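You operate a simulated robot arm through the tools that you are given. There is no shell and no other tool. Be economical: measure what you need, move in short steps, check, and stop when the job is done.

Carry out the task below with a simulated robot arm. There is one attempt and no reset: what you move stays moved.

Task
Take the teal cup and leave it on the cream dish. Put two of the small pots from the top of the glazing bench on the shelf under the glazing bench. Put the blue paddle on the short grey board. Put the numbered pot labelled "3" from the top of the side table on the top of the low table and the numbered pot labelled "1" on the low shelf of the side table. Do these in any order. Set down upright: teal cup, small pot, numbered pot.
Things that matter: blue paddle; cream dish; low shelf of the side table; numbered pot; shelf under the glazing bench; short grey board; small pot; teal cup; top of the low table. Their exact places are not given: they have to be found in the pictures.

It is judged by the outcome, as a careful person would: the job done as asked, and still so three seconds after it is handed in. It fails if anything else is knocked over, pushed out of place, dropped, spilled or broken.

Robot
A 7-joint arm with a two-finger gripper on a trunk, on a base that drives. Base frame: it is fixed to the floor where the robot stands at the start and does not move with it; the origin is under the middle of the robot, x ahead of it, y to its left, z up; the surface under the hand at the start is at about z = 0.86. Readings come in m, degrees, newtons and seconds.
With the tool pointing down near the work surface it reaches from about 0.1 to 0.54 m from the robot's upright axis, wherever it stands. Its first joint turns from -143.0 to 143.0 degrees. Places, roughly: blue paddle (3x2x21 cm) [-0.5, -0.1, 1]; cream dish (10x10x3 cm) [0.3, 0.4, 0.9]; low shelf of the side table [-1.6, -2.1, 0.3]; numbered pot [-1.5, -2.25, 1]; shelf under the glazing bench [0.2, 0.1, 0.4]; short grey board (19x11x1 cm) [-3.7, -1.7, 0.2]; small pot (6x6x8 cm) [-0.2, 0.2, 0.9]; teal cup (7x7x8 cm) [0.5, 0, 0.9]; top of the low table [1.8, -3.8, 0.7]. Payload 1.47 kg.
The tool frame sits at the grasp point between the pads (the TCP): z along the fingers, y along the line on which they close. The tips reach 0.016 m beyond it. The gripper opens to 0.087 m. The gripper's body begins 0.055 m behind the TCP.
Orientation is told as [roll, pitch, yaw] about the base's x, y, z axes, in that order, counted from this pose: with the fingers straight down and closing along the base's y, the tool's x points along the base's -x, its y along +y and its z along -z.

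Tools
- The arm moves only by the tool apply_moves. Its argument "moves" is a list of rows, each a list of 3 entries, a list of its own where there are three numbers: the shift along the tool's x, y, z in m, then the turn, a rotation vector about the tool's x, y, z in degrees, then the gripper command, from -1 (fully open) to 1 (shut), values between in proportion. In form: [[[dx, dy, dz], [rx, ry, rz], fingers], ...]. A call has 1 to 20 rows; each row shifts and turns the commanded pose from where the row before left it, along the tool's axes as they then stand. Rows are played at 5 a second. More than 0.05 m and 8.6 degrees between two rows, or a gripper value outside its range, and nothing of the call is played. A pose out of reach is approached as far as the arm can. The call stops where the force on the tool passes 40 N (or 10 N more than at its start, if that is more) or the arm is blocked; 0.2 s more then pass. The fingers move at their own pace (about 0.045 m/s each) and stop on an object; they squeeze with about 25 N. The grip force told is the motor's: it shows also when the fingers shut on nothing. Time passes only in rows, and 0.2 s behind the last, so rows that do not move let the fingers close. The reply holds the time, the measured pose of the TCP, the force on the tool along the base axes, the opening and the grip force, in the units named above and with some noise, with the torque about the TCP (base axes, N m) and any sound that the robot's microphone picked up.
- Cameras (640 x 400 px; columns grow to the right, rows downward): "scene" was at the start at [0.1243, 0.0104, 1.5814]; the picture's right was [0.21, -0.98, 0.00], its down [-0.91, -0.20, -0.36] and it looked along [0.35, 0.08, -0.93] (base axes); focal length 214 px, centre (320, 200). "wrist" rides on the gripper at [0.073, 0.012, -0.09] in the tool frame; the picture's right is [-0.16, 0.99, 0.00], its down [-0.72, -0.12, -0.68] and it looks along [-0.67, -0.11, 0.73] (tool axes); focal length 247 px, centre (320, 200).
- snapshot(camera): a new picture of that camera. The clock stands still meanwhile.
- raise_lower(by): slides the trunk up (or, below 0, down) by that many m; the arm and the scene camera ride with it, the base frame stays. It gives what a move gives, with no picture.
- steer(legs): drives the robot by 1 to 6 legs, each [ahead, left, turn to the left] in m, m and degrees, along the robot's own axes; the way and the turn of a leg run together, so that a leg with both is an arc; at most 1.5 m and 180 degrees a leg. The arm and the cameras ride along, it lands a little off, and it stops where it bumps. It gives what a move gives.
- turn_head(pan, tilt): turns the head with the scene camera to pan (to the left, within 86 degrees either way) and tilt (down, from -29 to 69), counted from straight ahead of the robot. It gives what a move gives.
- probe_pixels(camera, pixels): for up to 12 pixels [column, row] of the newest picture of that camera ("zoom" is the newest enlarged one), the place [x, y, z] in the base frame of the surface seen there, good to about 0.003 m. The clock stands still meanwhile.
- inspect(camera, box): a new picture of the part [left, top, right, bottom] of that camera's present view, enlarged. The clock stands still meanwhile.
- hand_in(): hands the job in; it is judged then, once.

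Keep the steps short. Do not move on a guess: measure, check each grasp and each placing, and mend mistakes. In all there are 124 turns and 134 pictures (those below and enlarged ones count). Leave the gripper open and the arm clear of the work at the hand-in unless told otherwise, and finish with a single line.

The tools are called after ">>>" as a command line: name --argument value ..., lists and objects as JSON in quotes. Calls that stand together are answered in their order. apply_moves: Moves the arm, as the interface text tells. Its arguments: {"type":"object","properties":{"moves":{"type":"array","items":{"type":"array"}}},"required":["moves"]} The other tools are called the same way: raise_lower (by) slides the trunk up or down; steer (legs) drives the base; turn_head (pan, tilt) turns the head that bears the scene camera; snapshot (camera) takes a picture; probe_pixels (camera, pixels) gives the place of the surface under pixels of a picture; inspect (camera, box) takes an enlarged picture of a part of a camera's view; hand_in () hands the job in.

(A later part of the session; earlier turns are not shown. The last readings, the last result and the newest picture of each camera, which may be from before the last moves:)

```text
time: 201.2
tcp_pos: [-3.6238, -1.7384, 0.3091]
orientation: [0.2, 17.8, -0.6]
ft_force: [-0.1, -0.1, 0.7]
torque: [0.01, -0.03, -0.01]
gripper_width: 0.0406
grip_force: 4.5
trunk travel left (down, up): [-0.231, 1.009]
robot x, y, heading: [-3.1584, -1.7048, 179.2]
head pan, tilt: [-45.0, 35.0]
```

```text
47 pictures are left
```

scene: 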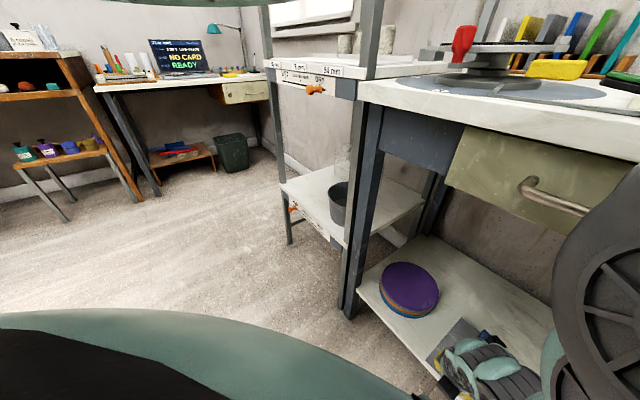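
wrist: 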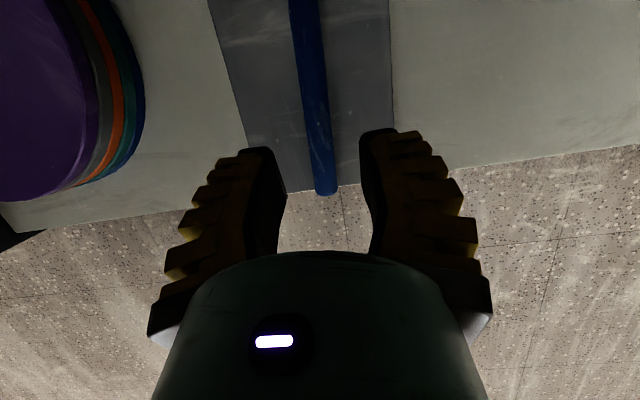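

The paddle lies on the grey board. Back out, raise the trunk, and rotate the tool back to normal (pitch 0, yaw with the heading).

>>> steer --legs '[[-0.45, 0, 0]]'

>>> raise_lower --by 0.4

>>> raise_lower --by 0.4

>>> apply_moves --moves '[[[0, 0, 0], [0, -6, 0], -1], [[0, 0, 0], [0, -6, 0], -1], [[0, 0, 0], [0, -6, 0], -1], [[0, 0, 0], [0, 0, 8.6], -1], [[0, 0, 0], [0, 0, 8.6], -1], [[0, 0, 0], [0, 0, 8.6], -1], [[0, 0, 0], [0, 0, 8.6], -1], [[0, 0, 0], [0, 0, 8.6], -1], [[0, 0, 0], [0, 0, 8.6], -1], [[0, 0, 0], [0, 0, 8.6], -1], [[0, 0, 0], [0, 0, 8.6], -1], [[0, 0, 0], [0, 0, 8.6], -1], [[0, 0, 0], [0, 0, 8.6], -1], [[0, 0, 0], [0, 0, 8.6], -1], [[0, 0, 0], [0, 0, 8.6], -1], [[0, 0, 0], [0, 0, 8.6], -1], [[0, 0, 0], [0, 0, 8.6], -1], [[0, 0, 0], [0, 0, 8.6], -1]]'

>>> steer --legs '[[0, 0, 90]]'

>>> snapshot --camera "scene"

```text
time: 203.9
tcp_pos: [-3.1746, -1.7447, 0.3083]
orientation: [0.2, 18.0, -0.6]
ft_force: [0.7, 0.2, -0.4]
torque: [0.0, -0.03, 0.02]
gripper_width: 0.0407
grip_force: 4.2
trunk travel left (down, up): [-0.231, 1.009]
robot x, y, heading: [-2.7133, -1.7102, 179.5]
head pan, tilt: [-45.0, 35.0]
```

```text
time: 207.8
tcp_pos: [-3.1746, -1.7447, 0.7088]
orientation: [0.2, 17.9, -0.5]
ft_force: [-0.2, -0.1, 0.0]
torque: [0.01, 0.04, 0.0]
gripper_width: 0.0403
grip_force: 4.2
trunk travel left (down, up): [-0.631, 0.609]
robot x, y, heading: [-2.7125, -1.7076, 179.5]
head pan, tilt: [-45.0, 35.0]
```

```text
time: 211.6
tcp_pos: [-3.1746, -1.7445, 1.1091]
orientation: [0.3, 17.9, -0.6]
ft_force: [0.3, 0.9, 0.2]
torque: [-0.02, 0.03, 0.02]
gripper_width: 0.0407
grip_force: 3.7
trunk travel left (down, up): [-1.031, 0.209]
robot x, y, heading: [-2.711, -1.7086, 179.6]
head pan, tilt: [-45.0, 35.0]
```

```text
time: 215.4
tcp_pos: [-3.1744, -1.7446, 1.1081]
orientation: [-0.1, 0.2, -129.9]
ft_force: [-0.4, 0.1, 0.3]
torque: [0.0, 0.0, 0.02]
gripper_width: 0.087
grip_force: 0.1
trunk travel left (down, up): [-1.031, 0.209]
robot x, y, heading: [-2.7133, -1.7053, 179.4]
head pan, tilt: [-45.0, 35.0]
```

```text
time: 219.6
tcp_pos: [-2.6697, -2.1718, 1.1079]
orientation: [0.1, 0.2, -39.1]
ft_force: [-0.2, 0.8, 0.5]
torque: [0.01, 0.0, -0.01]
gripper_width: 0.0869
grip_force: 0.0
trunk travel left (down, up): [-1.031, 0.209]
robot x, y, heading: [-2.7141, -1.7087, -90.2]
head pan, tilt: [-45.0, 35.0]
```

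```text
46 pictures are left
```

scene: 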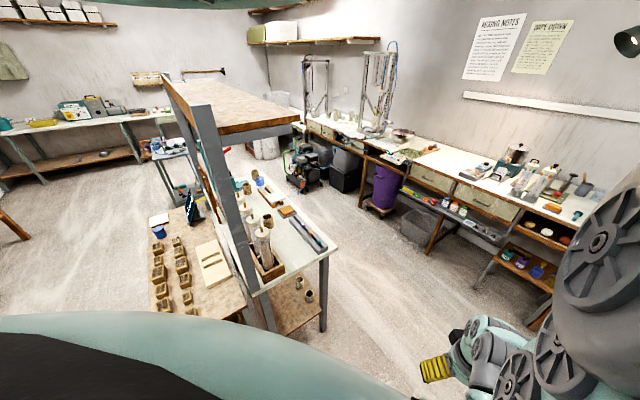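

Now I see the side table (300,230) next to a rack. Zoom in.

>>> inspect --camera "scene" --box '[140, 140, 360, 340]'

>>> probe_pixels --camera "scene" --pixels '[[256, 180], [247, 188], [267, 222], [262, 248], [308, 300], [305, 250], [328, 255], [287, 310], [310, 240], [250, 300], [215, 120], [165, 85]]'

```text
2.00 times, centred on (250, 240) of scene
```

zoom: 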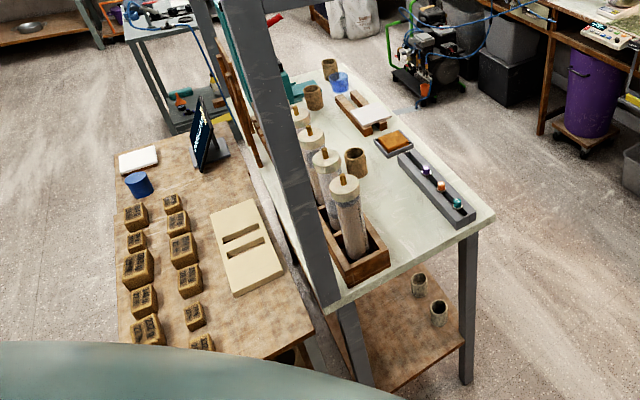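

```text
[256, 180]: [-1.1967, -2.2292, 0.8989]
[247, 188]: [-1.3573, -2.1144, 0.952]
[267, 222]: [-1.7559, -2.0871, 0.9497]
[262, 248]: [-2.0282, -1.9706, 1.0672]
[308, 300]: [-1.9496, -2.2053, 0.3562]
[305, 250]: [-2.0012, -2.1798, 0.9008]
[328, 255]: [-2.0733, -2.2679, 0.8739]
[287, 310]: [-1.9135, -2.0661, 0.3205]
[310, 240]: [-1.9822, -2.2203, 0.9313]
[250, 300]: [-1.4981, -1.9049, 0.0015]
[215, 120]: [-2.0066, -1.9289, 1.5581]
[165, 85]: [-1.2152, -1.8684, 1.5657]
```

Side table top is at z≈0.89 (y -2.3…-1.95, x -2.08…-1.1), open on the -y side, low shelf z≈0.32. I'll restore the tool yaw and drive to its -y side, facing +y.

>>> apply_moves --moves '[[[0, 0, 0], [0, 0, 8.5], -1], [[0, 0, 0], [0, 0, 8.5], -1], [[0, 0, 0], [0, 0, 8.5], -1], [[0, 0, 0], [0, 0, 8.5], -1], [[0, 0, 0], [0, 0, 8.5], -1], [[0, 0, 0], [0, 0, 8.5], -1]]'

>>> steer --legs '[[1.2, 0, 0], [0, 0, 180], [0, -1.15, 0]]'

>>> snapshot --camera "scene"

>>> snapshot --camera "wrist"

```text
time: 221.0
tcp_pos: [-2.6704, -2.1716, 1.1093]
orientation: [-0.2, 0.2, -90.3]
ft_force: [0.0, 1.4, -0.4]
torque: [-0.05, -0.01, 0.0]
gripper_width: 0.0872
grip_force: 0.0
trunk travel left (down, up): [-1.031, 0.209]
robot x, y, heading: [-2.7114, -1.7086, -90.2]
head pan, tilt: [-45.0, 35.0]
```

```text
time: 239.8
tcp_pos: [-1.5925, -2.4669, 1.1074]
orientation: [0.0, 0.2, 88.5]
ft_force: [0.3, 0.3, 0.1]
torque: [-0.03, -0.02, -0.02]
gripper_width: 0.0866
grip_force: 0.0
trunk travel left (down, up): [-1.031, 0.209]
robot x, y, heading: [-1.5619, -2.9308, 88.7]
head pan, tilt: [-45.0, 35.0]
```

```text
44 pictures are left
```

scene: 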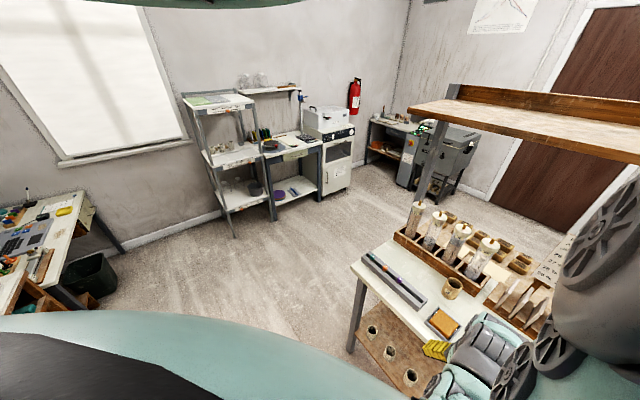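

```text
43 pictures are left
```

wrist: 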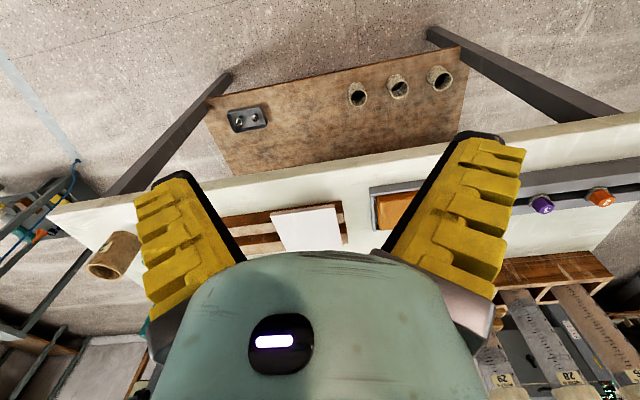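

Pitch the tool forward 45° to see the tabletop and its pots.

>>> apply_moves --moves '[[[0, 0, 0], [0, -7.5, 0], -1], [[0, 0, 0], [0, -7.5, 0], -1], [[0, 0, 0], [0, -7.5, 0], -1], [[0, 0, 0], [0, -7.5, 0], -1], [[0, 0, 0], [0, -7.5, 0], -1], [[0, 0, 0], [0, -7.5, 0], -1], [[0, 0, 0], [0, 0, 0], -1]]'

>>> snapshot --camera "wrist"

>>> inspect --camera "scene" --box '[330, 190, 570, 400]'

```text
time: 241.4
tcp_pos: [-1.5953, -2.4596, 1.1118]
orientation: [-0.2, -45.7, 89.2]
ft_force: [0.9, 0.2, -0.9]
torque: [-0.02, 0.0, -0.02]
gripper_width: 0.087
grip_force: 0.1
trunk travel left (down, up): [-1.031, 0.209]
robot x, y, heading: [-1.5618, -2.9308, 88.5]
head pan, tilt: [-45.0, 35.0]
```

```text
42 pictures are left
```

wrist: 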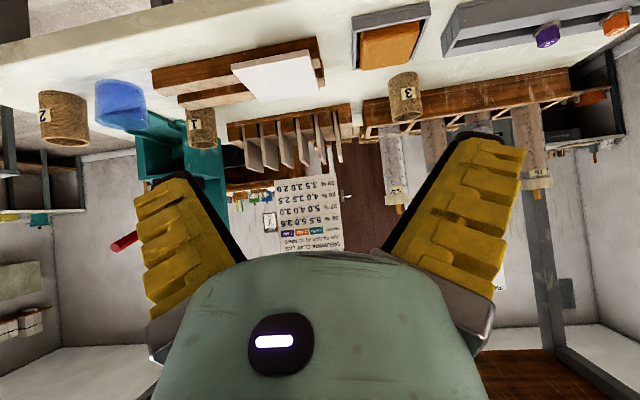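

```text
1.90 times, centred on (450, 295) of scene
```

zoom: 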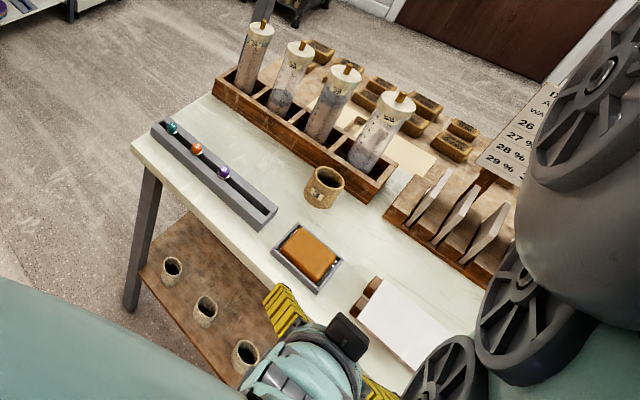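

Three numbered pots are visible: (408,97), (198,125), (60,115). Zoom to read labels.

>>> inspect --camera "wrist" --box '[340, 50, 460, 140]'

>>> inspect --camera "wrist" --box '[30, 70, 240, 170]'

>>> probe_pixels --camera "wrist" --pixels '[[390, 95], [422, 95], [406, 95], [404, 118], [405, 75], [186, 130], [217, 130], [200, 135], [410, 50], [40, 120], [440, 100]]'

```text
4.44 times, centred on (400, 95) of wrist
```

zoom: 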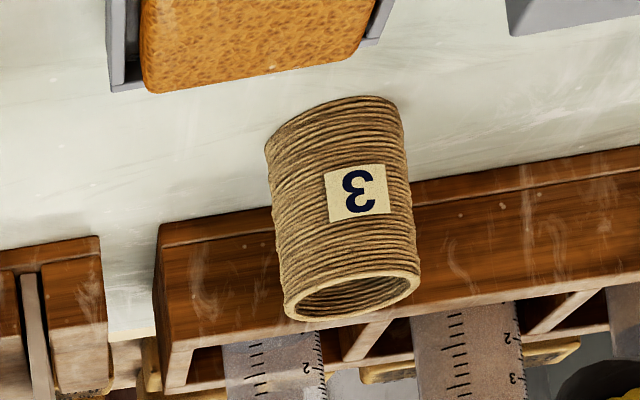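

```text
3.05 times, centred on (135, 120) of wrist
```

zoom: 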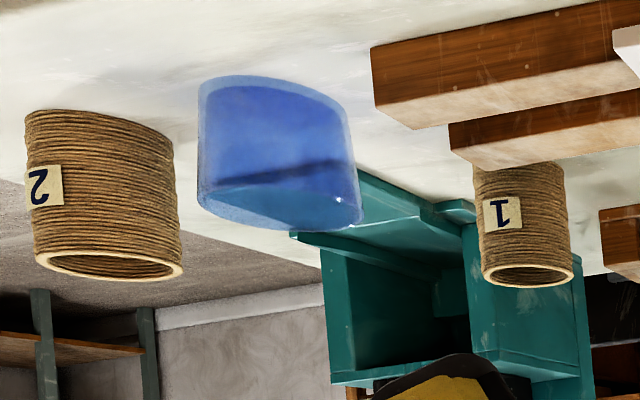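

```text
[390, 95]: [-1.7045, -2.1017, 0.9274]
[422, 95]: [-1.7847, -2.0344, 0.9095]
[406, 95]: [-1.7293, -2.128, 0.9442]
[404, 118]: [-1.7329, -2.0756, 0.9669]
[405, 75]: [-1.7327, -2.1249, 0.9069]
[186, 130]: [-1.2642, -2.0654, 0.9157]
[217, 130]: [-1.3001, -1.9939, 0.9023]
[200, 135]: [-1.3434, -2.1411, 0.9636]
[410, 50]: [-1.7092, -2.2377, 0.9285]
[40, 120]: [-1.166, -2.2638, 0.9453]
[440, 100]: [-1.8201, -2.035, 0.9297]
```

Labels confirmed: "3" at (-1.733,-2.10), "1" near (-1.345,-2.12), "2" near (-1.17,-2.26). Pot 1 goes to the low shelf: drive 0.25 m right to face it and look.

>>> steer --legs '[[0, -0.25, 0]]'

>>> snapshot --camera "wrist"

```text
time: 243.2
tcp_pos: [-1.3453, -2.4662, 1.1126]
orientation: [-0.1, -45.5, 88.7]
ft_force: [0.2, -0.4, -0.7]
torque: [0.0, 0.0, 0.0]
gripper_width: 0.0871
grip_force: 0.1
trunk travel left (down, up): [-1.031, 0.209]
robot x, y, heading: [-1.317, -2.9411, 88.5]
head pan, tilt: [-45.0, 35.0]
```

```text
38 pictures are left
```

wrist: 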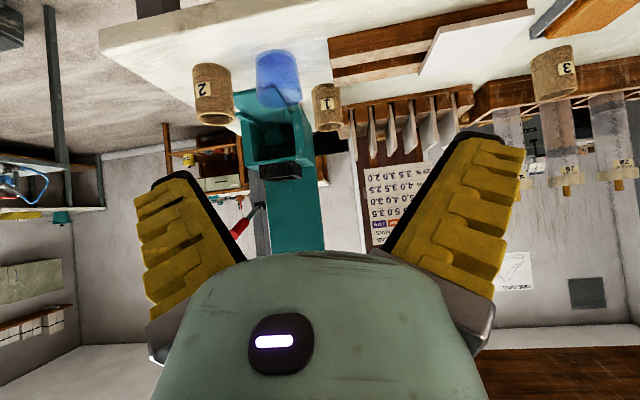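

>>> inspect --camera "wrist" --box '[180, 20, 480, 180]'

>>> probe_pixels --camera "wrist" --pixels '[[313, 105], [341, 105], [326, 100], [327, 123], [345, 68], [375, 40], [300, 95], [262, 60], [355, 110], [334, 78], [278, 140]]'

```text
2.13 times, centred on (330, 100) of wrist
```

zoom: 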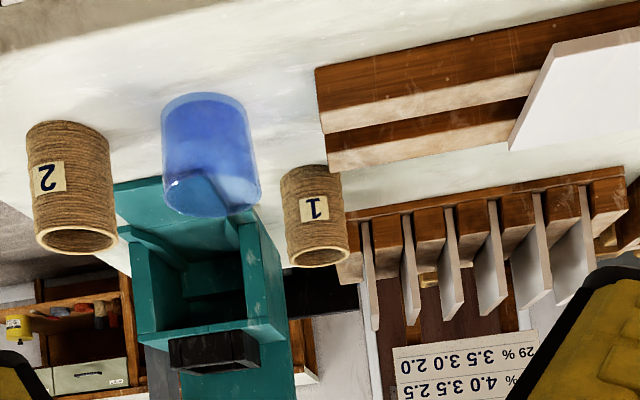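

```text
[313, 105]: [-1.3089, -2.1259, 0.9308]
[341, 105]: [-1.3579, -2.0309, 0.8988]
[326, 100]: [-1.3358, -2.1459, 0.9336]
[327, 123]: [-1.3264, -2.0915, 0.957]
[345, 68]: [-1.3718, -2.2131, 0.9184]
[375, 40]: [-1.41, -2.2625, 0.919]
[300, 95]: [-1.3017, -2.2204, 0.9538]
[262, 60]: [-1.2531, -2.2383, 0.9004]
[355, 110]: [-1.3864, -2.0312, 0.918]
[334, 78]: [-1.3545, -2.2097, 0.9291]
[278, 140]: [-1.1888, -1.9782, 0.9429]
```

Pot 1 axis ≈ (-1.336,-2.118), with a blue cup and wood blocks in front of it; a steeper tool (30° from vertical) descending from above is safest. Change pitch and drive forward above it.

>>> apply_moves --moves '[[[0, 0, 0], [0, 7.8, 0], -1], [[0, 0, 0], [0, 7.7, 0], -1], [[0, 0, 0], [0, 0, 0], -1]]'

>>> steer --legs '[[0.27, -0.004, 0]]'

>>> snapshot --camera "wrist"

```text
time: 244.0
tcp_pos: [-1.3446, -2.4646, 1.1114]
orientation: [0.1, -30.0, 88.6]
ft_force: [-0.1, -0.3, 0.5]
torque: [0.0, 0.0, 0.02]
gripper_width: 0.0869
grip_force: 0.0
trunk travel left (down, up): [-1.031, 0.209]
robot x, y, heading: [-1.3115, -2.9365, 88.4]
head pan, tilt: [-45.0, 35.0]
```

```text
time: 245.9
tcp_pos: [-1.3328, -2.1933, 1.1118]
orientation: [0.0, -30.1, 88.5]
ft_force: [-0.1, 0.4, 0.3]
torque: [0.0, 0.04, 0.03]
gripper_width: 0.0871
grip_force: 0.0
trunk travel left (down, up): [-1.031, 0.209]
robot x, y, heading: [-1.2985, -2.6641, 88.4]
head pan, tilt: [-45.0, 35.0]
```

```text
36 pictures are left
```

wrist: 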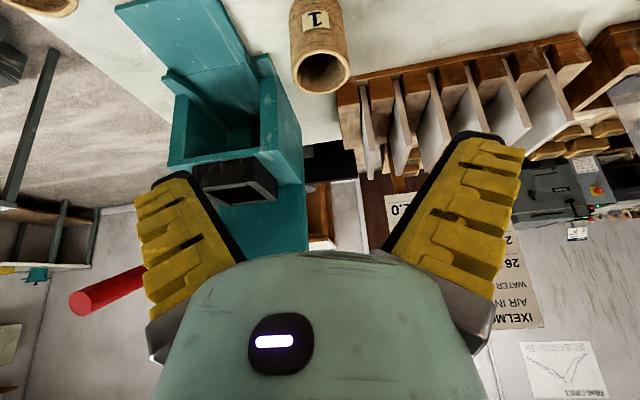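

Pot 1 is right ahead at (320,50). Refine its measured axis.

>>> probe_pixels --camera "wrist" --pixels '[[291, 40], [343, 40], [318, 35], [293, 72], [349, 72], [322, 54], [322, 92], [365, 20], [165, 30], [318, 10]]'

```text
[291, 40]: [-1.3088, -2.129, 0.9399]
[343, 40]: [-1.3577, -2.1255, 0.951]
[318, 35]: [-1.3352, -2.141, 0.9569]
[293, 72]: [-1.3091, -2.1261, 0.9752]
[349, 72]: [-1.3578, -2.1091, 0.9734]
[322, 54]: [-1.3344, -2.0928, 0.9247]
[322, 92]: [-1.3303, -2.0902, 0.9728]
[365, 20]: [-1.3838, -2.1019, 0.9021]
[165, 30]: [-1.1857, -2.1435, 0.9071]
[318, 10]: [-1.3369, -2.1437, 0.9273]
```

Axis (-1.333,-2.117), top 0.974. Drive ahead 0.076, then lower 0.10 and check.

>>> steer --legs '[[0.076, 0, 0]]'

>>> raise_lower --by -0.08

>>> snapshot --camera "wrist"

```text
time: 247.0
tcp_pos: [-1.3285, -2.1176, 1.1115]
orientation: [0.0, -30.1, 88.5]
ft_force: [-0.5, -0.1, -0.7]
torque: [-0.01, -0.03, -0.01]
gripper_width: 0.087
grip_force: 0.1
trunk travel left (down, up): [-1.031, 0.209]
robot x, y, heading: [-1.301, -2.5883, 88.5]
head pan, tilt: [-45.0, 35.0]
```

```text
time: 248.2
tcp_pos: [-1.3308, -2.1181, 1.0308]
orientation: [0.1, -30.1, 88.5]
ft_force: [0.9, -0.9, 0.2]
torque: [0.02, 0.0, 0.02]
gripper_width: 0.0871
grip_force: 0.0
trunk travel left (down, up): [-0.951, 0.289]
robot x, y, heading: [-1.3043, -2.5935, 88.4]
head pan, tilt: [-45.0, 35.0]
```

```text
35 pictures are left
```

wrist: 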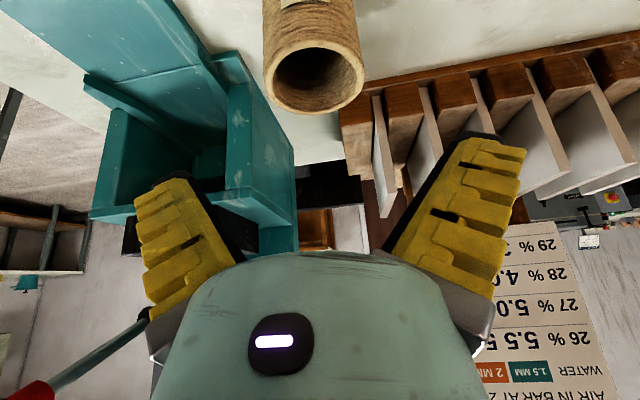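

Good alignment; nudge 2 mm, lower 0.078, close and lift.

>>> apply_moves --moves '[[[0, 0.002, 0], [0, 0, 0], -1], [[0, 0, 0], [0, 0, 0], -1]]'

>>> raise_lower --by -0.078

>>> apply_moves --moves '[[[0, 0, 0], [0, 0, 0], 1], [[0, 0, 0], [0, 0, 0], 1], [[0, 0, 0], [0, 0, 0], 1], [[0, 0, 0], [0, 0, 0], 1]]'

>>> raise_lower --by 0.14

>>> snapshot --camera "wrist"

```text
time: 248.8
tcp_pos: [-1.3321, -2.1187, 1.032]
orientation: [-0.1, -30.2, 88.6]
ft_force: [1.1, 0.2, 0.2]
torque: [-0.01, 0.0, -0.02]
gripper_width: 0.087
grip_force: 0.1
trunk travel left (down, up): [-0.951, 0.289]
robot x, y, heading: [-1.3023, -2.5901, 88.2]
head pan, tilt: [-45.0, 35.0]
```

```text
time: 249.9
tcp_pos: [-1.3323, -2.1172, 0.9541]
orientation: [0.0, -30.1, 88.6]
ft_force: [0.5, -0.2, 0.3]
torque: [-0.01, 0.01, 0.01]
gripper_width: 0.0872
grip_force: 0.1
trunk travel left (down, up): [-0.873, 0.367]
robot x, y, heading: [-1.3003, -2.5923, 88.5]
head pan, tilt: [-45.0, 35.0]
```

```text
time: 250.9
tcp_pos: [-1.3327, -2.1173, 0.9531]
orientation: [0.0, -30.1, 88.6]
ft_force: [-0.7, 0.2, 0.0]
torque: [0.01, 0.0, -0.03]
gripper_width: 0.0558
grip_force: 25.0
trunk travel left (down, up): [-0.873, 0.367]
robot x, y, heading: [-1.296, -2.5894, 88.4]
head pan, tilt: [-45.0, 35.0]
```

```text
time: 252.6
tcp_pos: [-1.3316, -2.1177, 1.0933]
orientation: [-0.1, -30.1, 88.5]
ft_force: [0.2, 0.3, -1.7]
torque: [-0.03, 0.0, 0.0]
gripper_width: 0.0557
grip_force: 25.3
trunk travel left (down, up): [-1.013, 0.227]
robot x, y, heading: [-1.302, -2.5893, 88.3]
head pan, tilt: [-45.0, 35.0]
```

```text
34 pictures are left
```

wrist: 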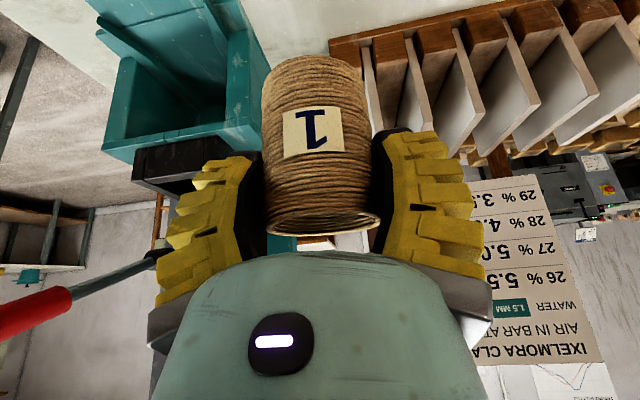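

Pot 1 held. Back out 0.42, move left 0.2 to the free middle of the low shelf, lower and look.

>>> steer --legs '[[-0.42, 0, 0], [0, 0.2, 0]]'

>>> raise_lower --by -0.4

>>> snapshot --camera "wrist"

```text
time: 256.4
tcp_pos: [-1.5432, -2.5298, 1.0923]
orientation: [0.0, -30.1, 88.6]
ft_force: [-0.4, 0.2, -1.0]
torque: [0.01, 0.01, -0.01]
gripper_width: 0.0557
grip_force: 24.6
trunk travel left (down, up): [-1.013, 0.227]
robot x, y, heading: [-1.5111, -3.0012, 89.0]
head pan, tilt: [-45.0, 35.0]
```

```text
time: 260.2
tcp_pos: [-1.5421, -2.5304, 0.6936]
orientation: [-0.1, -30.1, 88.7]
ft_force: [0.0, -0.1, -0.2]
torque: [0.03, 0.03, -0.01]
gripper_width: 0.0561
grip_force: 24.5
trunk travel left (down, up): [-0.613, 0.627]
robot x, y, heading: [-1.5118, -3.0015, 88.5]
head pan, tilt: [-45.0, 35.0]
```

```text
33 pictures are left
```

wrist: 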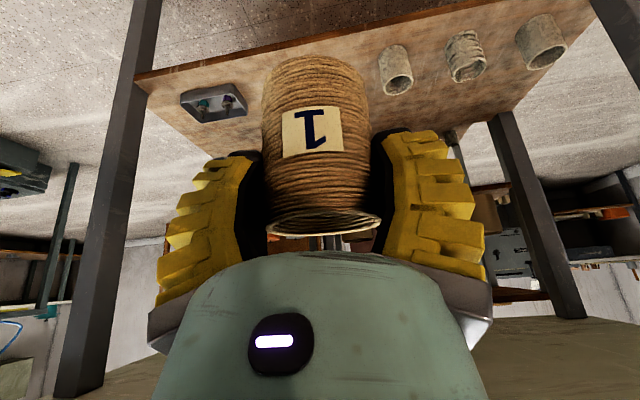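

Free space between the grey block and the first shelf pot. Measure.

>>> probe_pixels --camera "wrist" --pixels '[[140, 78], [260, 52], [380, 28], [250, 100], [215, 85], [382, 70], [400, 90], [240, 130], [262, 70], [370, 40], [90, 250], [600, 20]]'

```text
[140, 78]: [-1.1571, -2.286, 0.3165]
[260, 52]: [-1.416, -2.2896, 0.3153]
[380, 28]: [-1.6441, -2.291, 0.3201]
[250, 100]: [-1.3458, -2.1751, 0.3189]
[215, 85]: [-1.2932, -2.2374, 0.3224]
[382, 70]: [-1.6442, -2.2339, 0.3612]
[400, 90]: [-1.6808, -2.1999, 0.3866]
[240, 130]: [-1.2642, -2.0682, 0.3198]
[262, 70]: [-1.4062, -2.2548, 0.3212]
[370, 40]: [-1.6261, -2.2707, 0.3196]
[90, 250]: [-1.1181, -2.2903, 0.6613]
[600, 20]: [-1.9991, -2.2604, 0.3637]
```

Shelf surface z 0.319, front edge y -2.29; target (-1.49,-2.20). Lower to z≈0.42, then drive in.

>>> raise_lower --by -0.27

>>> steer --legs '[[0.2, -0.05, 0]]'

>>> steer --legs '[[0.125, 0, 0]]'

>>> snapshot --camera "wrist"

```text
time: 262.9
tcp_pos: [-1.542, -2.5304, 0.4239]
orientation: [-0.1, -30.0, 88.5]
ft_force: [-0.6, 0.3, -0.9]
torque: [0.01, 0.02, 0.02]
gripper_width: 0.0558
grip_force: 24.7
trunk travel left (down, up): [-0.343, 0.897]
robot x, y, heading: [-1.5081, -3.0013, 88.4]
head pan, tilt: [-45.0, 35.0]
```

```text
time: 264.6
tcp_pos: [-1.488, -2.3336, 0.4225]
orientation: [-0.2, -30.2, 88.4]
ft_force: [0.0, 1.1, -1.5]
torque: [-0.01, -0.02, 0.0]
gripper_width: 0.0559
grip_force: 24.3
trunk travel left (down, up): [-0.343, 0.897]
robot x, y, heading: [-1.4538, -2.8032, 88.5]
head pan, tilt: [-45.0, 35.0]
```

```text
time: 265.8
tcp_pos: [-1.4827, -2.2104, 0.4223]
orientation: [-0.1, -30.1, 88.5]
ft_force: [0.1, -0.4, -1.4]
torque: [-0.02, 0.02, -0.01]
gripper_width: 0.0559
grip_force: 24.8
trunk travel left (down, up): [-0.343, 0.897]
robot x, y, heading: [-1.4561, -2.6801, 88.0]
head pan, tilt: [-45.0, 35.0]
```

```text
32 pictures are left
```

wrist: 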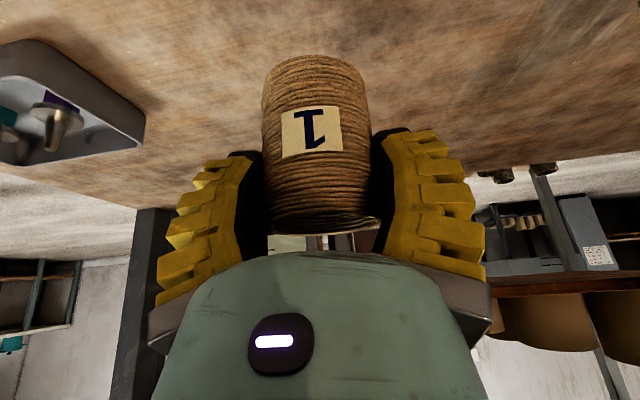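

Clear. Lower 0.046, then creep to contact.

>>> raise_lower --by -0.044

>>> raise_lower --by -0.003

>>> raise_lower --by -0.002

>>> raise_lower --by -0.002

```text
time: 266.7
tcp_pos: [-1.4836, -2.2096, 0.38]
orientation: [0.0, -30.1, 88.5]
ft_force: [0.8, 0.2, -1.3]
torque: [-0.02, -0.03, 0.03]
gripper_width: 0.0562
grip_force: 25.3
trunk travel left (down, up): [-0.299, 0.941]
robot x, y, heading: [-1.451, -2.68, 88.4]
head pan, tilt: [-45.0, 35.0]
```

```text
time: 267.2
tcp_pos: [-1.4842, -2.2097, 0.3764]
orientation: [-0.1, -30.1, 88.5]
ft_force: [-0.1, 1.4, -1.4]
torque: [0.01, -0.03, -0.01]
gripper_width: 0.0562
grip_force: 24.9
trunk travel left (down, up): [-0.296, 0.944]
robot x, y, heading: [-1.4494, -2.685, 88.3]
head pan, tilt: [-45.0, 35.0]
```

```text
time: 267.7
tcp_pos: [-1.4828, -2.2094, 0.3754]
orientation: [-0.1, -30.1, 88.6]
ft_force: [-0.7, -0.4, 0.2]
torque: [0.02, 0.02, 0.0]
gripper_width: 0.056
grip_force: 25.1
trunk travel left (down, up): [-0.294, 0.946]
robot x, y, heading: [-1.456, -2.6805, 88.5]
head pan, tilt: [-45.0, 35.0]
```

```text
time: 268.2
tcp_pos: [-1.4836, -2.2099, 0.3728]
orientation: [-0.1, -30.2, 88.5]
ft_force: [-0.1, -1.9, 6.6]
torque: [-0.06, -0.15, -0.06]
gripper_width: 0.0558
grip_force: 25.0
trunk travel left (down, up): [-0.292, 0.948]
robot x, y, heading: [-1.4502, -2.6818, 88.2]
head pan, tilt: [-45.0, 35.0]
```

Contact (6.6 N). Open and drive back out.

>>> apply_moves --moves '[[[0, 0, 0], [0, 0, 0], 0], [[0, 0, 0], [0, 0, 0], -1], [[0, 0, 0], [0, 0, 0], -1], [[0, 0, 0], [0, 0, 0], -1]]'

>>> steer --legs '[[-0.35, 0, 0]]'

>>> raise_lower --by 0.3

>>> snapshot --camera "wrist"

```text
time: 269.2
tcp_pos: [-1.483, -2.2088, 0.3724]
orientation: [-0.1, -30.1, 88.5]
ft_force: [0.5, 0.3, 0.8]
torque: [0.03, 0.0, -0.02]
gripper_width: 0.087
grip_force: 0.1
trunk travel left (down, up): [-0.292, 0.948]
robot x, y, heading: [-1.4474, -2.6831, 88.2]
head pan, tilt: [-45.0, 35.0]
```

```text
time: 271.5
tcp_pos: [-1.493, -2.5572, 0.3729]
orientation: [-0.1, -30.0, 88.5]
ft_force: [-0.5, 0.3, 0.9]
torque: [-0.03, -0.02, -0.01]
gripper_width: 0.0869
grip_force: 0.1
trunk travel left (down, up): [-0.292, 0.948]
robot x, y, heading: [-1.4614, -3.0293, 88.4]
head pan, tilt: [-45.0, 35.0]
```

```text
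time: 274.5
tcp_pos: [-1.4923, -2.558, 0.6725]
orientation: [0.0, -30.1, 88.5]
ft_force: [0.4, 0.2, 0.4]
torque: [-0.03, -0.03, 0.02]
gripper_width: 0.087
grip_force: 0.1
trunk travel left (down, up): [-0.592, 0.648]
robot x, y, heading: [-1.4616, -3.0287, 88.4]
head pan, tilt: [-45.0, 35.0]
```

```text
31 pictures are left
```

wrist: 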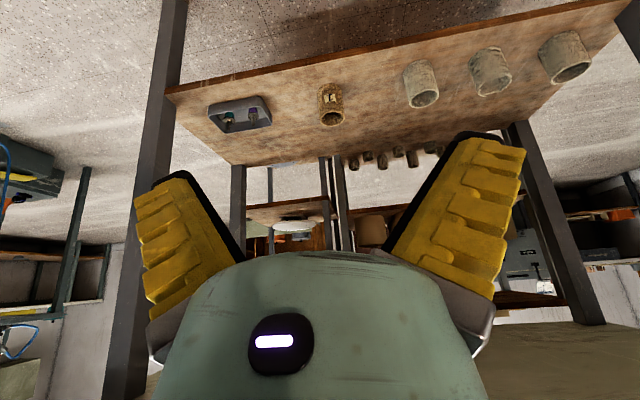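

Pot 1 is upright on the low shelf. Now pot 3: raise and drive above it.

>>> raise_lower --by 0.4

>>> raise_lower --by 0.05

>>> steer --legs '[[0, 0.25, 0], [0.37, 0, 0]]'

>>> snapshot --camera "wrist"

```text
time: 278.3
tcp_pos: [-1.4929, -2.5575, 1.072]
orientation: [-0.1, -30.1, 88.5]
ft_force: [0.1, -0.8, 0.4]
torque: [-0.01, -0.01, -0.02]
gripper_width: 0.0871
grip_force: 0.1
trunk travel left (down, up): [-0.992, 0.248]
robot x, y, heading: [-1.4588, -3.0318, 88.3]
head pan, tilt: [-45.0, 35.0]
```

```text
time: 279.3
tcp_pos: [-1.4926, -2.5585, 1.1219]
orientation: [-0.1, -30.1, 88.4]
ft_force: [0.4, 0.5, 0.2]
torque: [-0.02, -0.04, 0.0]
gripper_width: 0.0868
grip_force: 0.1
trunk travel left (down, up): [-1.042, 0.198]
robot x, y, heading: [-1.4563, -3.0287, 88.5]
head pan, tilt: [-45.0, 35.0]
```

```text
time: 283.0
tcp_pos: [-1.7345, -2.1804, 1.122]
orientation: [0.0, -30.1, 88.9]
ft_force: [-0.6, -0.1, 0.5]
torque: [0.0, 0.01, -0.02]
gripper_width: 0.0873
grip_force: 0.1
trunk travel left (down, up): [-1.042, 0.198]
robot x, y, heading: [-1.6976, -2.6502, 89.0]
head pan, tilt: [-45.0, 35.0]
```

```text
30 pictures are left
```

wrist: 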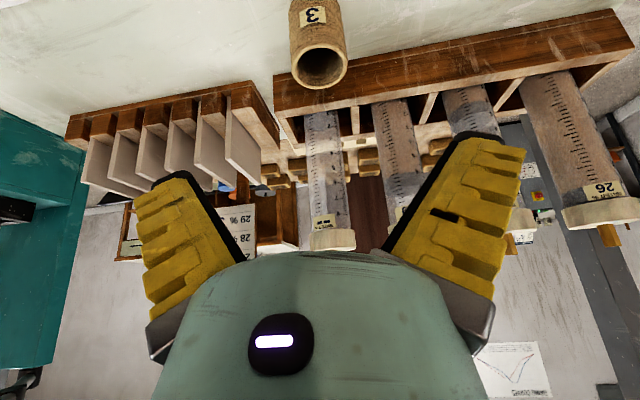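

>>> probe_pixels --camera "wrist" --pixels '[[291, 35], [341, 35], [317, 30], [293, 70], [346, 68], [320, 50], [320, 87], [330, 105], [325, 160], [330, 240]]'

```text
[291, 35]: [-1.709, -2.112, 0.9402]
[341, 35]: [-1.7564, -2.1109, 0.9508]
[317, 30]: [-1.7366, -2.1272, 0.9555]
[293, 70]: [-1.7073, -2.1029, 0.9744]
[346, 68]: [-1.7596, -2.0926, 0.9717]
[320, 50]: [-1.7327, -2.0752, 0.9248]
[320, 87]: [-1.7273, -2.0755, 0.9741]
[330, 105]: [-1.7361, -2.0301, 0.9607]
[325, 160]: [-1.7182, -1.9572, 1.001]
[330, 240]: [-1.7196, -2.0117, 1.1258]
```

Pot 3 axis ≈ (-1.733,-2.101). Drive 0.079 ahead, lower to z≈0.954.

>>> steer --legs '[[0.079, 0, 0]]'

>>> raise_lower --by -0.09

>>> snapshot --camera "wrist"

```text
time: 284.1
tcp_pos: [-1.7324, -2.1026, 1.1221]
orientation: [0.0, -30.1, 89.0]
ft_force: [0.6, 0.4, -0.9]
torque: [0.01, -0.03, -0.03]
gripper_width: 0.0868
grip_force: 0.1
trunk travel left (down, up): [-1.042, 0.198]
robot x, y, heading: [-1.6974, -2.5738, 89.1]
head pan, tilt: [-45.0, 35.0]
```

```text
time: 285.3
tcp_pos: [-1.7317, -2.1024, 1.0344]
orientation: [-0.1, -30.2, 89.0]
ft_force: [0.5, -0.7, 0.2]
torque: [0.02, 0.02, 0.0]
gripper_width: 0.0871
grip_force: 0.0
trunk travel left (down, up): [-0.952, 0.288]
robot x, y, heading: [-1.7002, -2.5723, 88.8]
head pan, tilt: [-45.0, 35.0]
```

```text
29 pictures are left
```

wrist: 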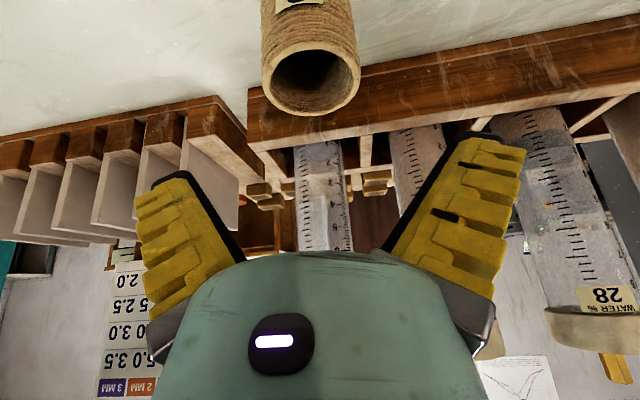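

Aligned. Lower 0.08, close, lift.

>>> raise_lower --by -0.08

>>> apply_moves --moves '[[[0, 0, 0], [0, 0, 0], 1], [[0, 0, 0], [0, 0, 0], 1], [[0, 0, 0], [0, 0, 0], 1], [[0, 0, 0], [0, 0, 0], 1]]'

>>> raise_lower --by 0.18

>>> snapshot --camera "wrist"

```text
time: 286.5
tcp_pos: [-1.7316, -2.1024, 0.9526]
orientation: [-0.1, -30.2, 89.0]
ft_force: [0.6, 0.6, -0.2]
torque: [0.0, -0.01, 0.01]
gripper_width: 0.0871
grip_force: 0.0
trunk travel left (down, up): [-0.872, 0.368]
robot x, y, heading: [-1.6956, -2.5752, 88.9]
head pan, tilt: [-45.0, 35.0]
```

```text
time: 287.5
tcp_pos: [-1.7312, -2.103, 0.9531]
orientation: [0.0, -30.2, 89.0]
ft_force: [0.3, 0.5, -0.1]
torque: [0.01, 0.03, 0.02]
gripper_width: 0.056
grip_force: 24.7
trunk travel left (down, up): [-0.872, 0.368]
robot x, y, heading: [-1.6933, -2.5771, 89.0]
head pan, tilt: [-45.0, 35.0]
```

```text
time: 289.5
tcp_pos: [-1.7317, -2.1018, 1.1332]
orientation: [-0.1, -30.1, 89.0]
ft_force: [1.0, -0.6, -1.4]
torque: [-0.01, 0.02, 0.03]
gripper_width: 0.0563
grip_force: 25.1
trunk travel left (down, up): [-1.052, 0.188]
robot x, y, heading: [-1.6934, -2.5729, 88.8]
head pan, tilt: [-45.0, 35.0]
```

```text
28 pictures are left
```

wrist: 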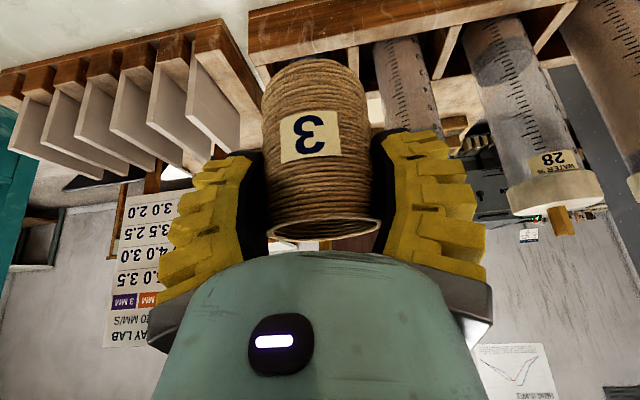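

Pot 3 held. Back out 0.4, turn right to face +x, and look at the way to the low table.

>>> steer --legs '[[-0.4, 0, 0], [0, 0, -89]]'

>>> turn_head --pan 0 --tilt 20

>>> snapshot --camera "scene"

>>> snapshot --camera "wrist"

```text
time: 295.8
tcp_pos: [-1.2339, -2.9367, 1.1333]
orientation: [-0.1, -30.1, -0.7]
ft_force: [0.4, -0.5, -0.9]
torque: [0.0, 0.01, -0.01]
gripper_width: 0.0564
grip_force: 24.9
trunk travel left (down, up): [-1.052, 0.188]
robot x, y, heading: [-1.7078, -2.9786, -0.8]
head pan, tilt: [-45.0, 35.0]
```

```text
time: 296.9
tcp_pos: [-1.2326, -2.9366, 1.1329]
orientation: [-0.1, -30.2, -0.7]
ft_force: [-0.1, 0.8, -0.5]
torque: [0.03, 0.01, -0.03]
gripper_width: 0.0563
grip_force: 24.6
trunk travel left (down, up): [-1.052, 0.188]
robot x, y, heading: [-1.7059, -2.9734, -1.0]
head pan, tilt: [0.0, 20.0]
```

```text
27 pictures are left
```

scene: 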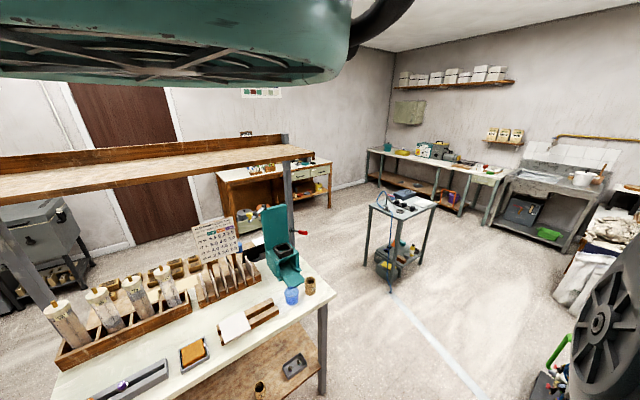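

```text
26 pictures are left
```

wrist: 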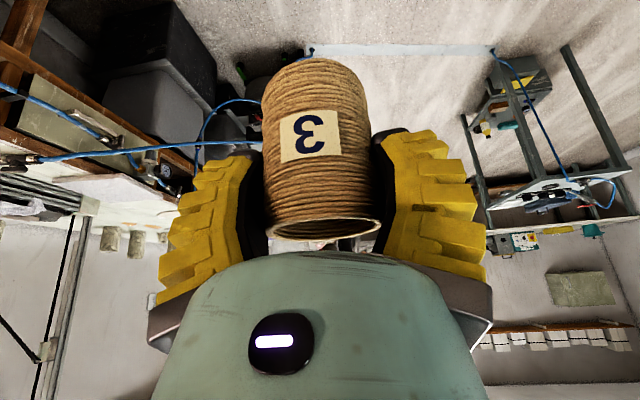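

Path ahead is open floor. Drive 1.4 m ahead then 0.9, and look.

>>> steer --legs '[[1.4, 0.1, 0], [0.7, 0, 0]]'

>>> turn_head --pan -60 --tilt 25

>>> snapshot --camera "scene"

>>> snapshot --camera "wrist"

```text
time: 307.4
tcp_pos: [0.8827, -2.8569, 1.1316]
orientation: [-0.1, -30.0, -0.4]
ft_force: [0.7, -0.5, -1.6]
torque: [0.0, 0.02, -0.02]
gripper_width: 0.0562
grip_force: 25.5
trunk travel left (down, up): [-1.052, 0.188]
robot x, y, heading: [0.413, -2.897, -0.5]
head pan, tilt: [0.0, 20.0]
```

```text
time: 308.7
tcp_pos: [0.8828, -2.8574, 1.1325]
orientation: [-0.1, -30.1, -0.3]
ft_force: [-0.4, -0.1, -1.3]
torque: [-0.01, 0.0, 0.0]
gripper_width: 0.0563
grip_force: 24.8
trunk travel left (down, up): [-1.052, 0.188]
robot x, y, heading: [0.4114, -2.897, -0.4]
head pan, tilt: [-60.0, 25.0]
```

```text
25 pictures are left
```

scene: 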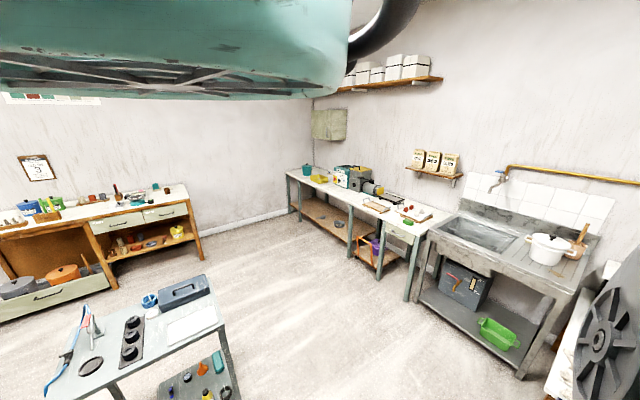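

```text
24 pictures are left
```

wrist: 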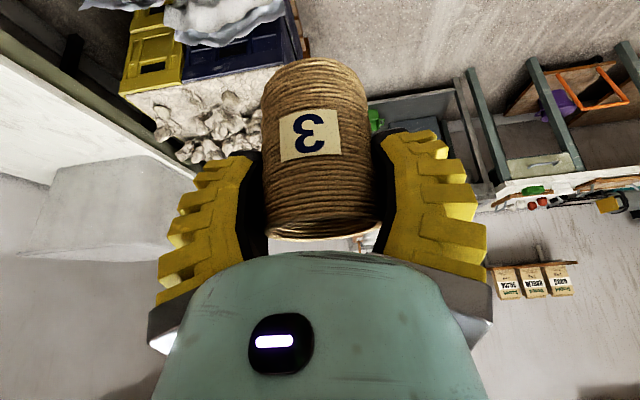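

The low table seems to be the white surface at left (south-east). Turn right 40° and look.

>>> steer --legs '[[0, 0, -40]]'

>>> snapshot --camera "wrist"

>>> snapshot --camera "scene"

```text
time: 311.0
tcp_pos: [0.7989, -3.17, 1.1318]
orientation: [-0.2, -30.1, -40.3]
ft_force: [0.6, -0.2, -1.0]
torque: [-0.02, -0.02, -0.03]
gripper_width: 0.0561
grip_force: 24.3
trunk travel left (down, up): [-1.052, 0.188]
robot x, y, heading: [0.4124, -2.8999, -40.3]
head pan, tilt: [-60.0, 25.0]
```

```text
23 pictures are left
```

wrist: 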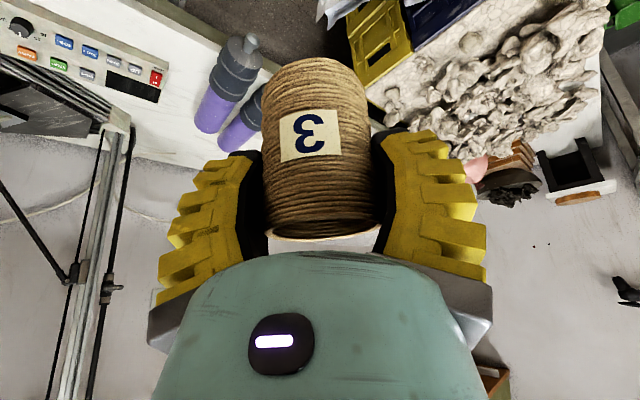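

```text
22 pictures are left
```

scene: 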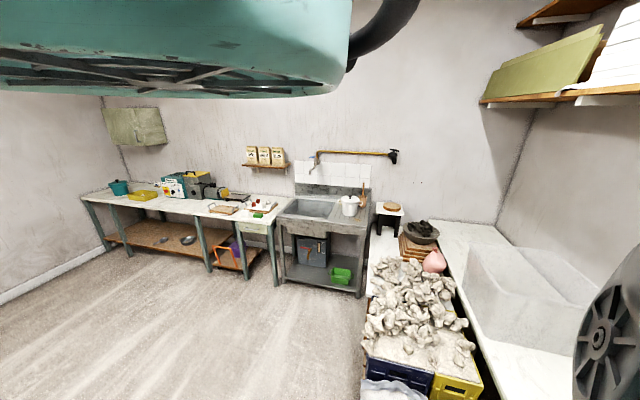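

Probe the candidate table surfaces around the clear bin and the clay pile.

>>> probe_pixels --camera "scene" --pixels '[[450, 240], [530, 345], [470, 290], [410, 350], [375, 245], [388, 215], [490, 240], [455, 335], [385, 300], [425, 232], [550, 300], [470, 230]]'

>>> inspect --camera "scene" --box '[340, 180, 620, 400]'

>>> probe_pixels --camera "wrist" --pixels '[[170, 60], [215, 110], [150, 110], [480, 80], [500, 170], [570, 170], [60, 60], [80, 130], [360, 40], [280, 30]]'

```text
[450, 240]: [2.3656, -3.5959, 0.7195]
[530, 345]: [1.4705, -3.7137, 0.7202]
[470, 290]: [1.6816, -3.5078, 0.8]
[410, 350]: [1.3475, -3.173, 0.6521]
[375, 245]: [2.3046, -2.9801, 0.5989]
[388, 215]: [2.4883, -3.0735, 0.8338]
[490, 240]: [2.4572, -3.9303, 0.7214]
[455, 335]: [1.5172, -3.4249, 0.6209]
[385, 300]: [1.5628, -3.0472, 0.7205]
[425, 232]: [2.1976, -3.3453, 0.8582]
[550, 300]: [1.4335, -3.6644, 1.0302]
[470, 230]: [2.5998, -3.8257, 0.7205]
```

```text
1.82 times, centred on (480, 290) of scene
```

zoom: 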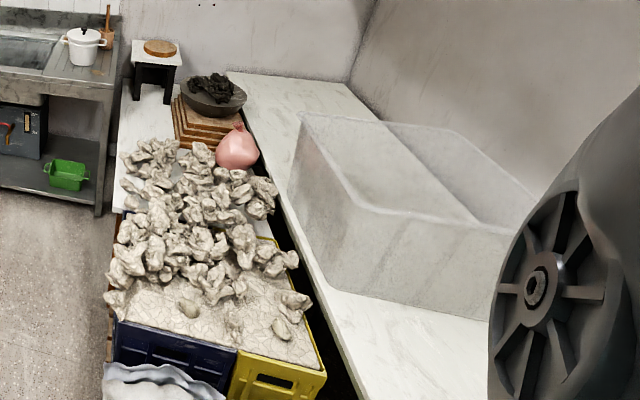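

```text
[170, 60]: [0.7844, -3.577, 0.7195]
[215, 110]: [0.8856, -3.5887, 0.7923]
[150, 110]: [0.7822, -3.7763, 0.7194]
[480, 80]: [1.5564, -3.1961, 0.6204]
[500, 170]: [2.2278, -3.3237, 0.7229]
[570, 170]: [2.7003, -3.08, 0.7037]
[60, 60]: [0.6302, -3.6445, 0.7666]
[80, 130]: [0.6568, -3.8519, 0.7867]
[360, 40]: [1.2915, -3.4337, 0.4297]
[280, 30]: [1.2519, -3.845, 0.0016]
```

Low table top is at z 0.720 (around x 1.3–2.6, y -4.0…-3.5), with a clear bin on it; free area near (1.45,-3.72). I'll drive to face it squarely from the north side.

>>> steer --legs '[[0, 0, 40.3], [1.0, 0, 0], [0, 0, -90]]'

>>> snapshot --camera "wrist"

>>> snapshot --camera "scene"

```text
time: 321.9
tcp_pos: [1.4551, -3.3748, 1.1327]
orientation: [0.0, -30.1, -90.0]
ft_force: [1.0, 0.4, -0.9]
torque: [0.0, -0.02, 0.0]
gripper_width: 0.0564
grip_force: 24.9
trunk travel left (down, up): [-1.052, 0.188]
robot x, y, heading: [1.4085, -2.9049, -90.1]
head pan, tilt: [-60.0, 25.0]
```

```text
20 pictures are left
```

wrist: 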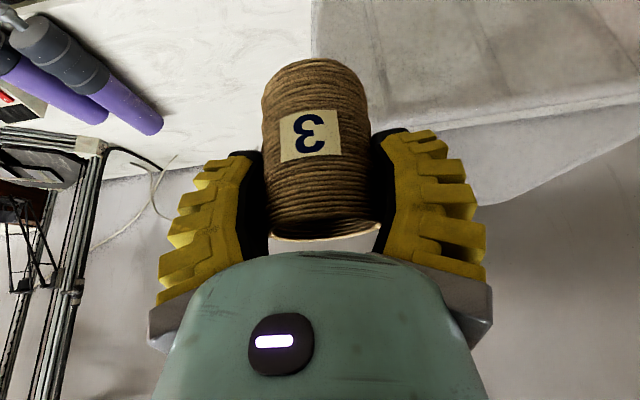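

```text
19 pictures are left
```

scene: 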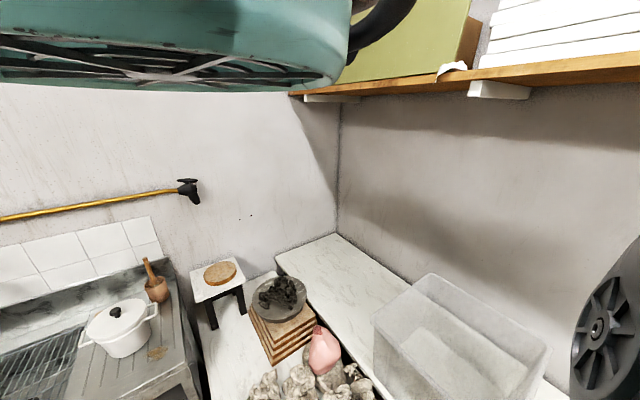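

Probe the white surface left of the bin, the bin face and the wall shelf above.

>>> probe_pixels --camera "wrist" --pixels '[[290, 20], [240, 60], [200, 100], [180, 160], [120, 40], [325, 60], [400, 100], [470, 190], [60, 60], [250, 130], [180, 10], [300, 45]]'

>>> probe_pixels --camera "scene" --pixels '[[560, 75], [340, 95], [400, 390], [300, 260], [560, 395], [370, 300], [540, 345]]'

```text
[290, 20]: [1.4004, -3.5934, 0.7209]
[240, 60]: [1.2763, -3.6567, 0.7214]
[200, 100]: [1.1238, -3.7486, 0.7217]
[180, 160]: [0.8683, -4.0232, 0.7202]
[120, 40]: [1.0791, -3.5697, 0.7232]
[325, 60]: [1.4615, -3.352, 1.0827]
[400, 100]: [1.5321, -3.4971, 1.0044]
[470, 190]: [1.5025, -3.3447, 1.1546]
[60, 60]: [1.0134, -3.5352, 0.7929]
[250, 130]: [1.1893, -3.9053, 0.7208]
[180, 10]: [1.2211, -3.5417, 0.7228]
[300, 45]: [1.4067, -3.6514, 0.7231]
```

```text
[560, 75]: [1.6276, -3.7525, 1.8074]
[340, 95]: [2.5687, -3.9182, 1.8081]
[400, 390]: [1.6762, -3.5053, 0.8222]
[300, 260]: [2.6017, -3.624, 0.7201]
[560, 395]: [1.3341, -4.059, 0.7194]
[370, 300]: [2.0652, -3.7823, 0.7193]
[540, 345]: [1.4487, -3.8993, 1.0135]
```

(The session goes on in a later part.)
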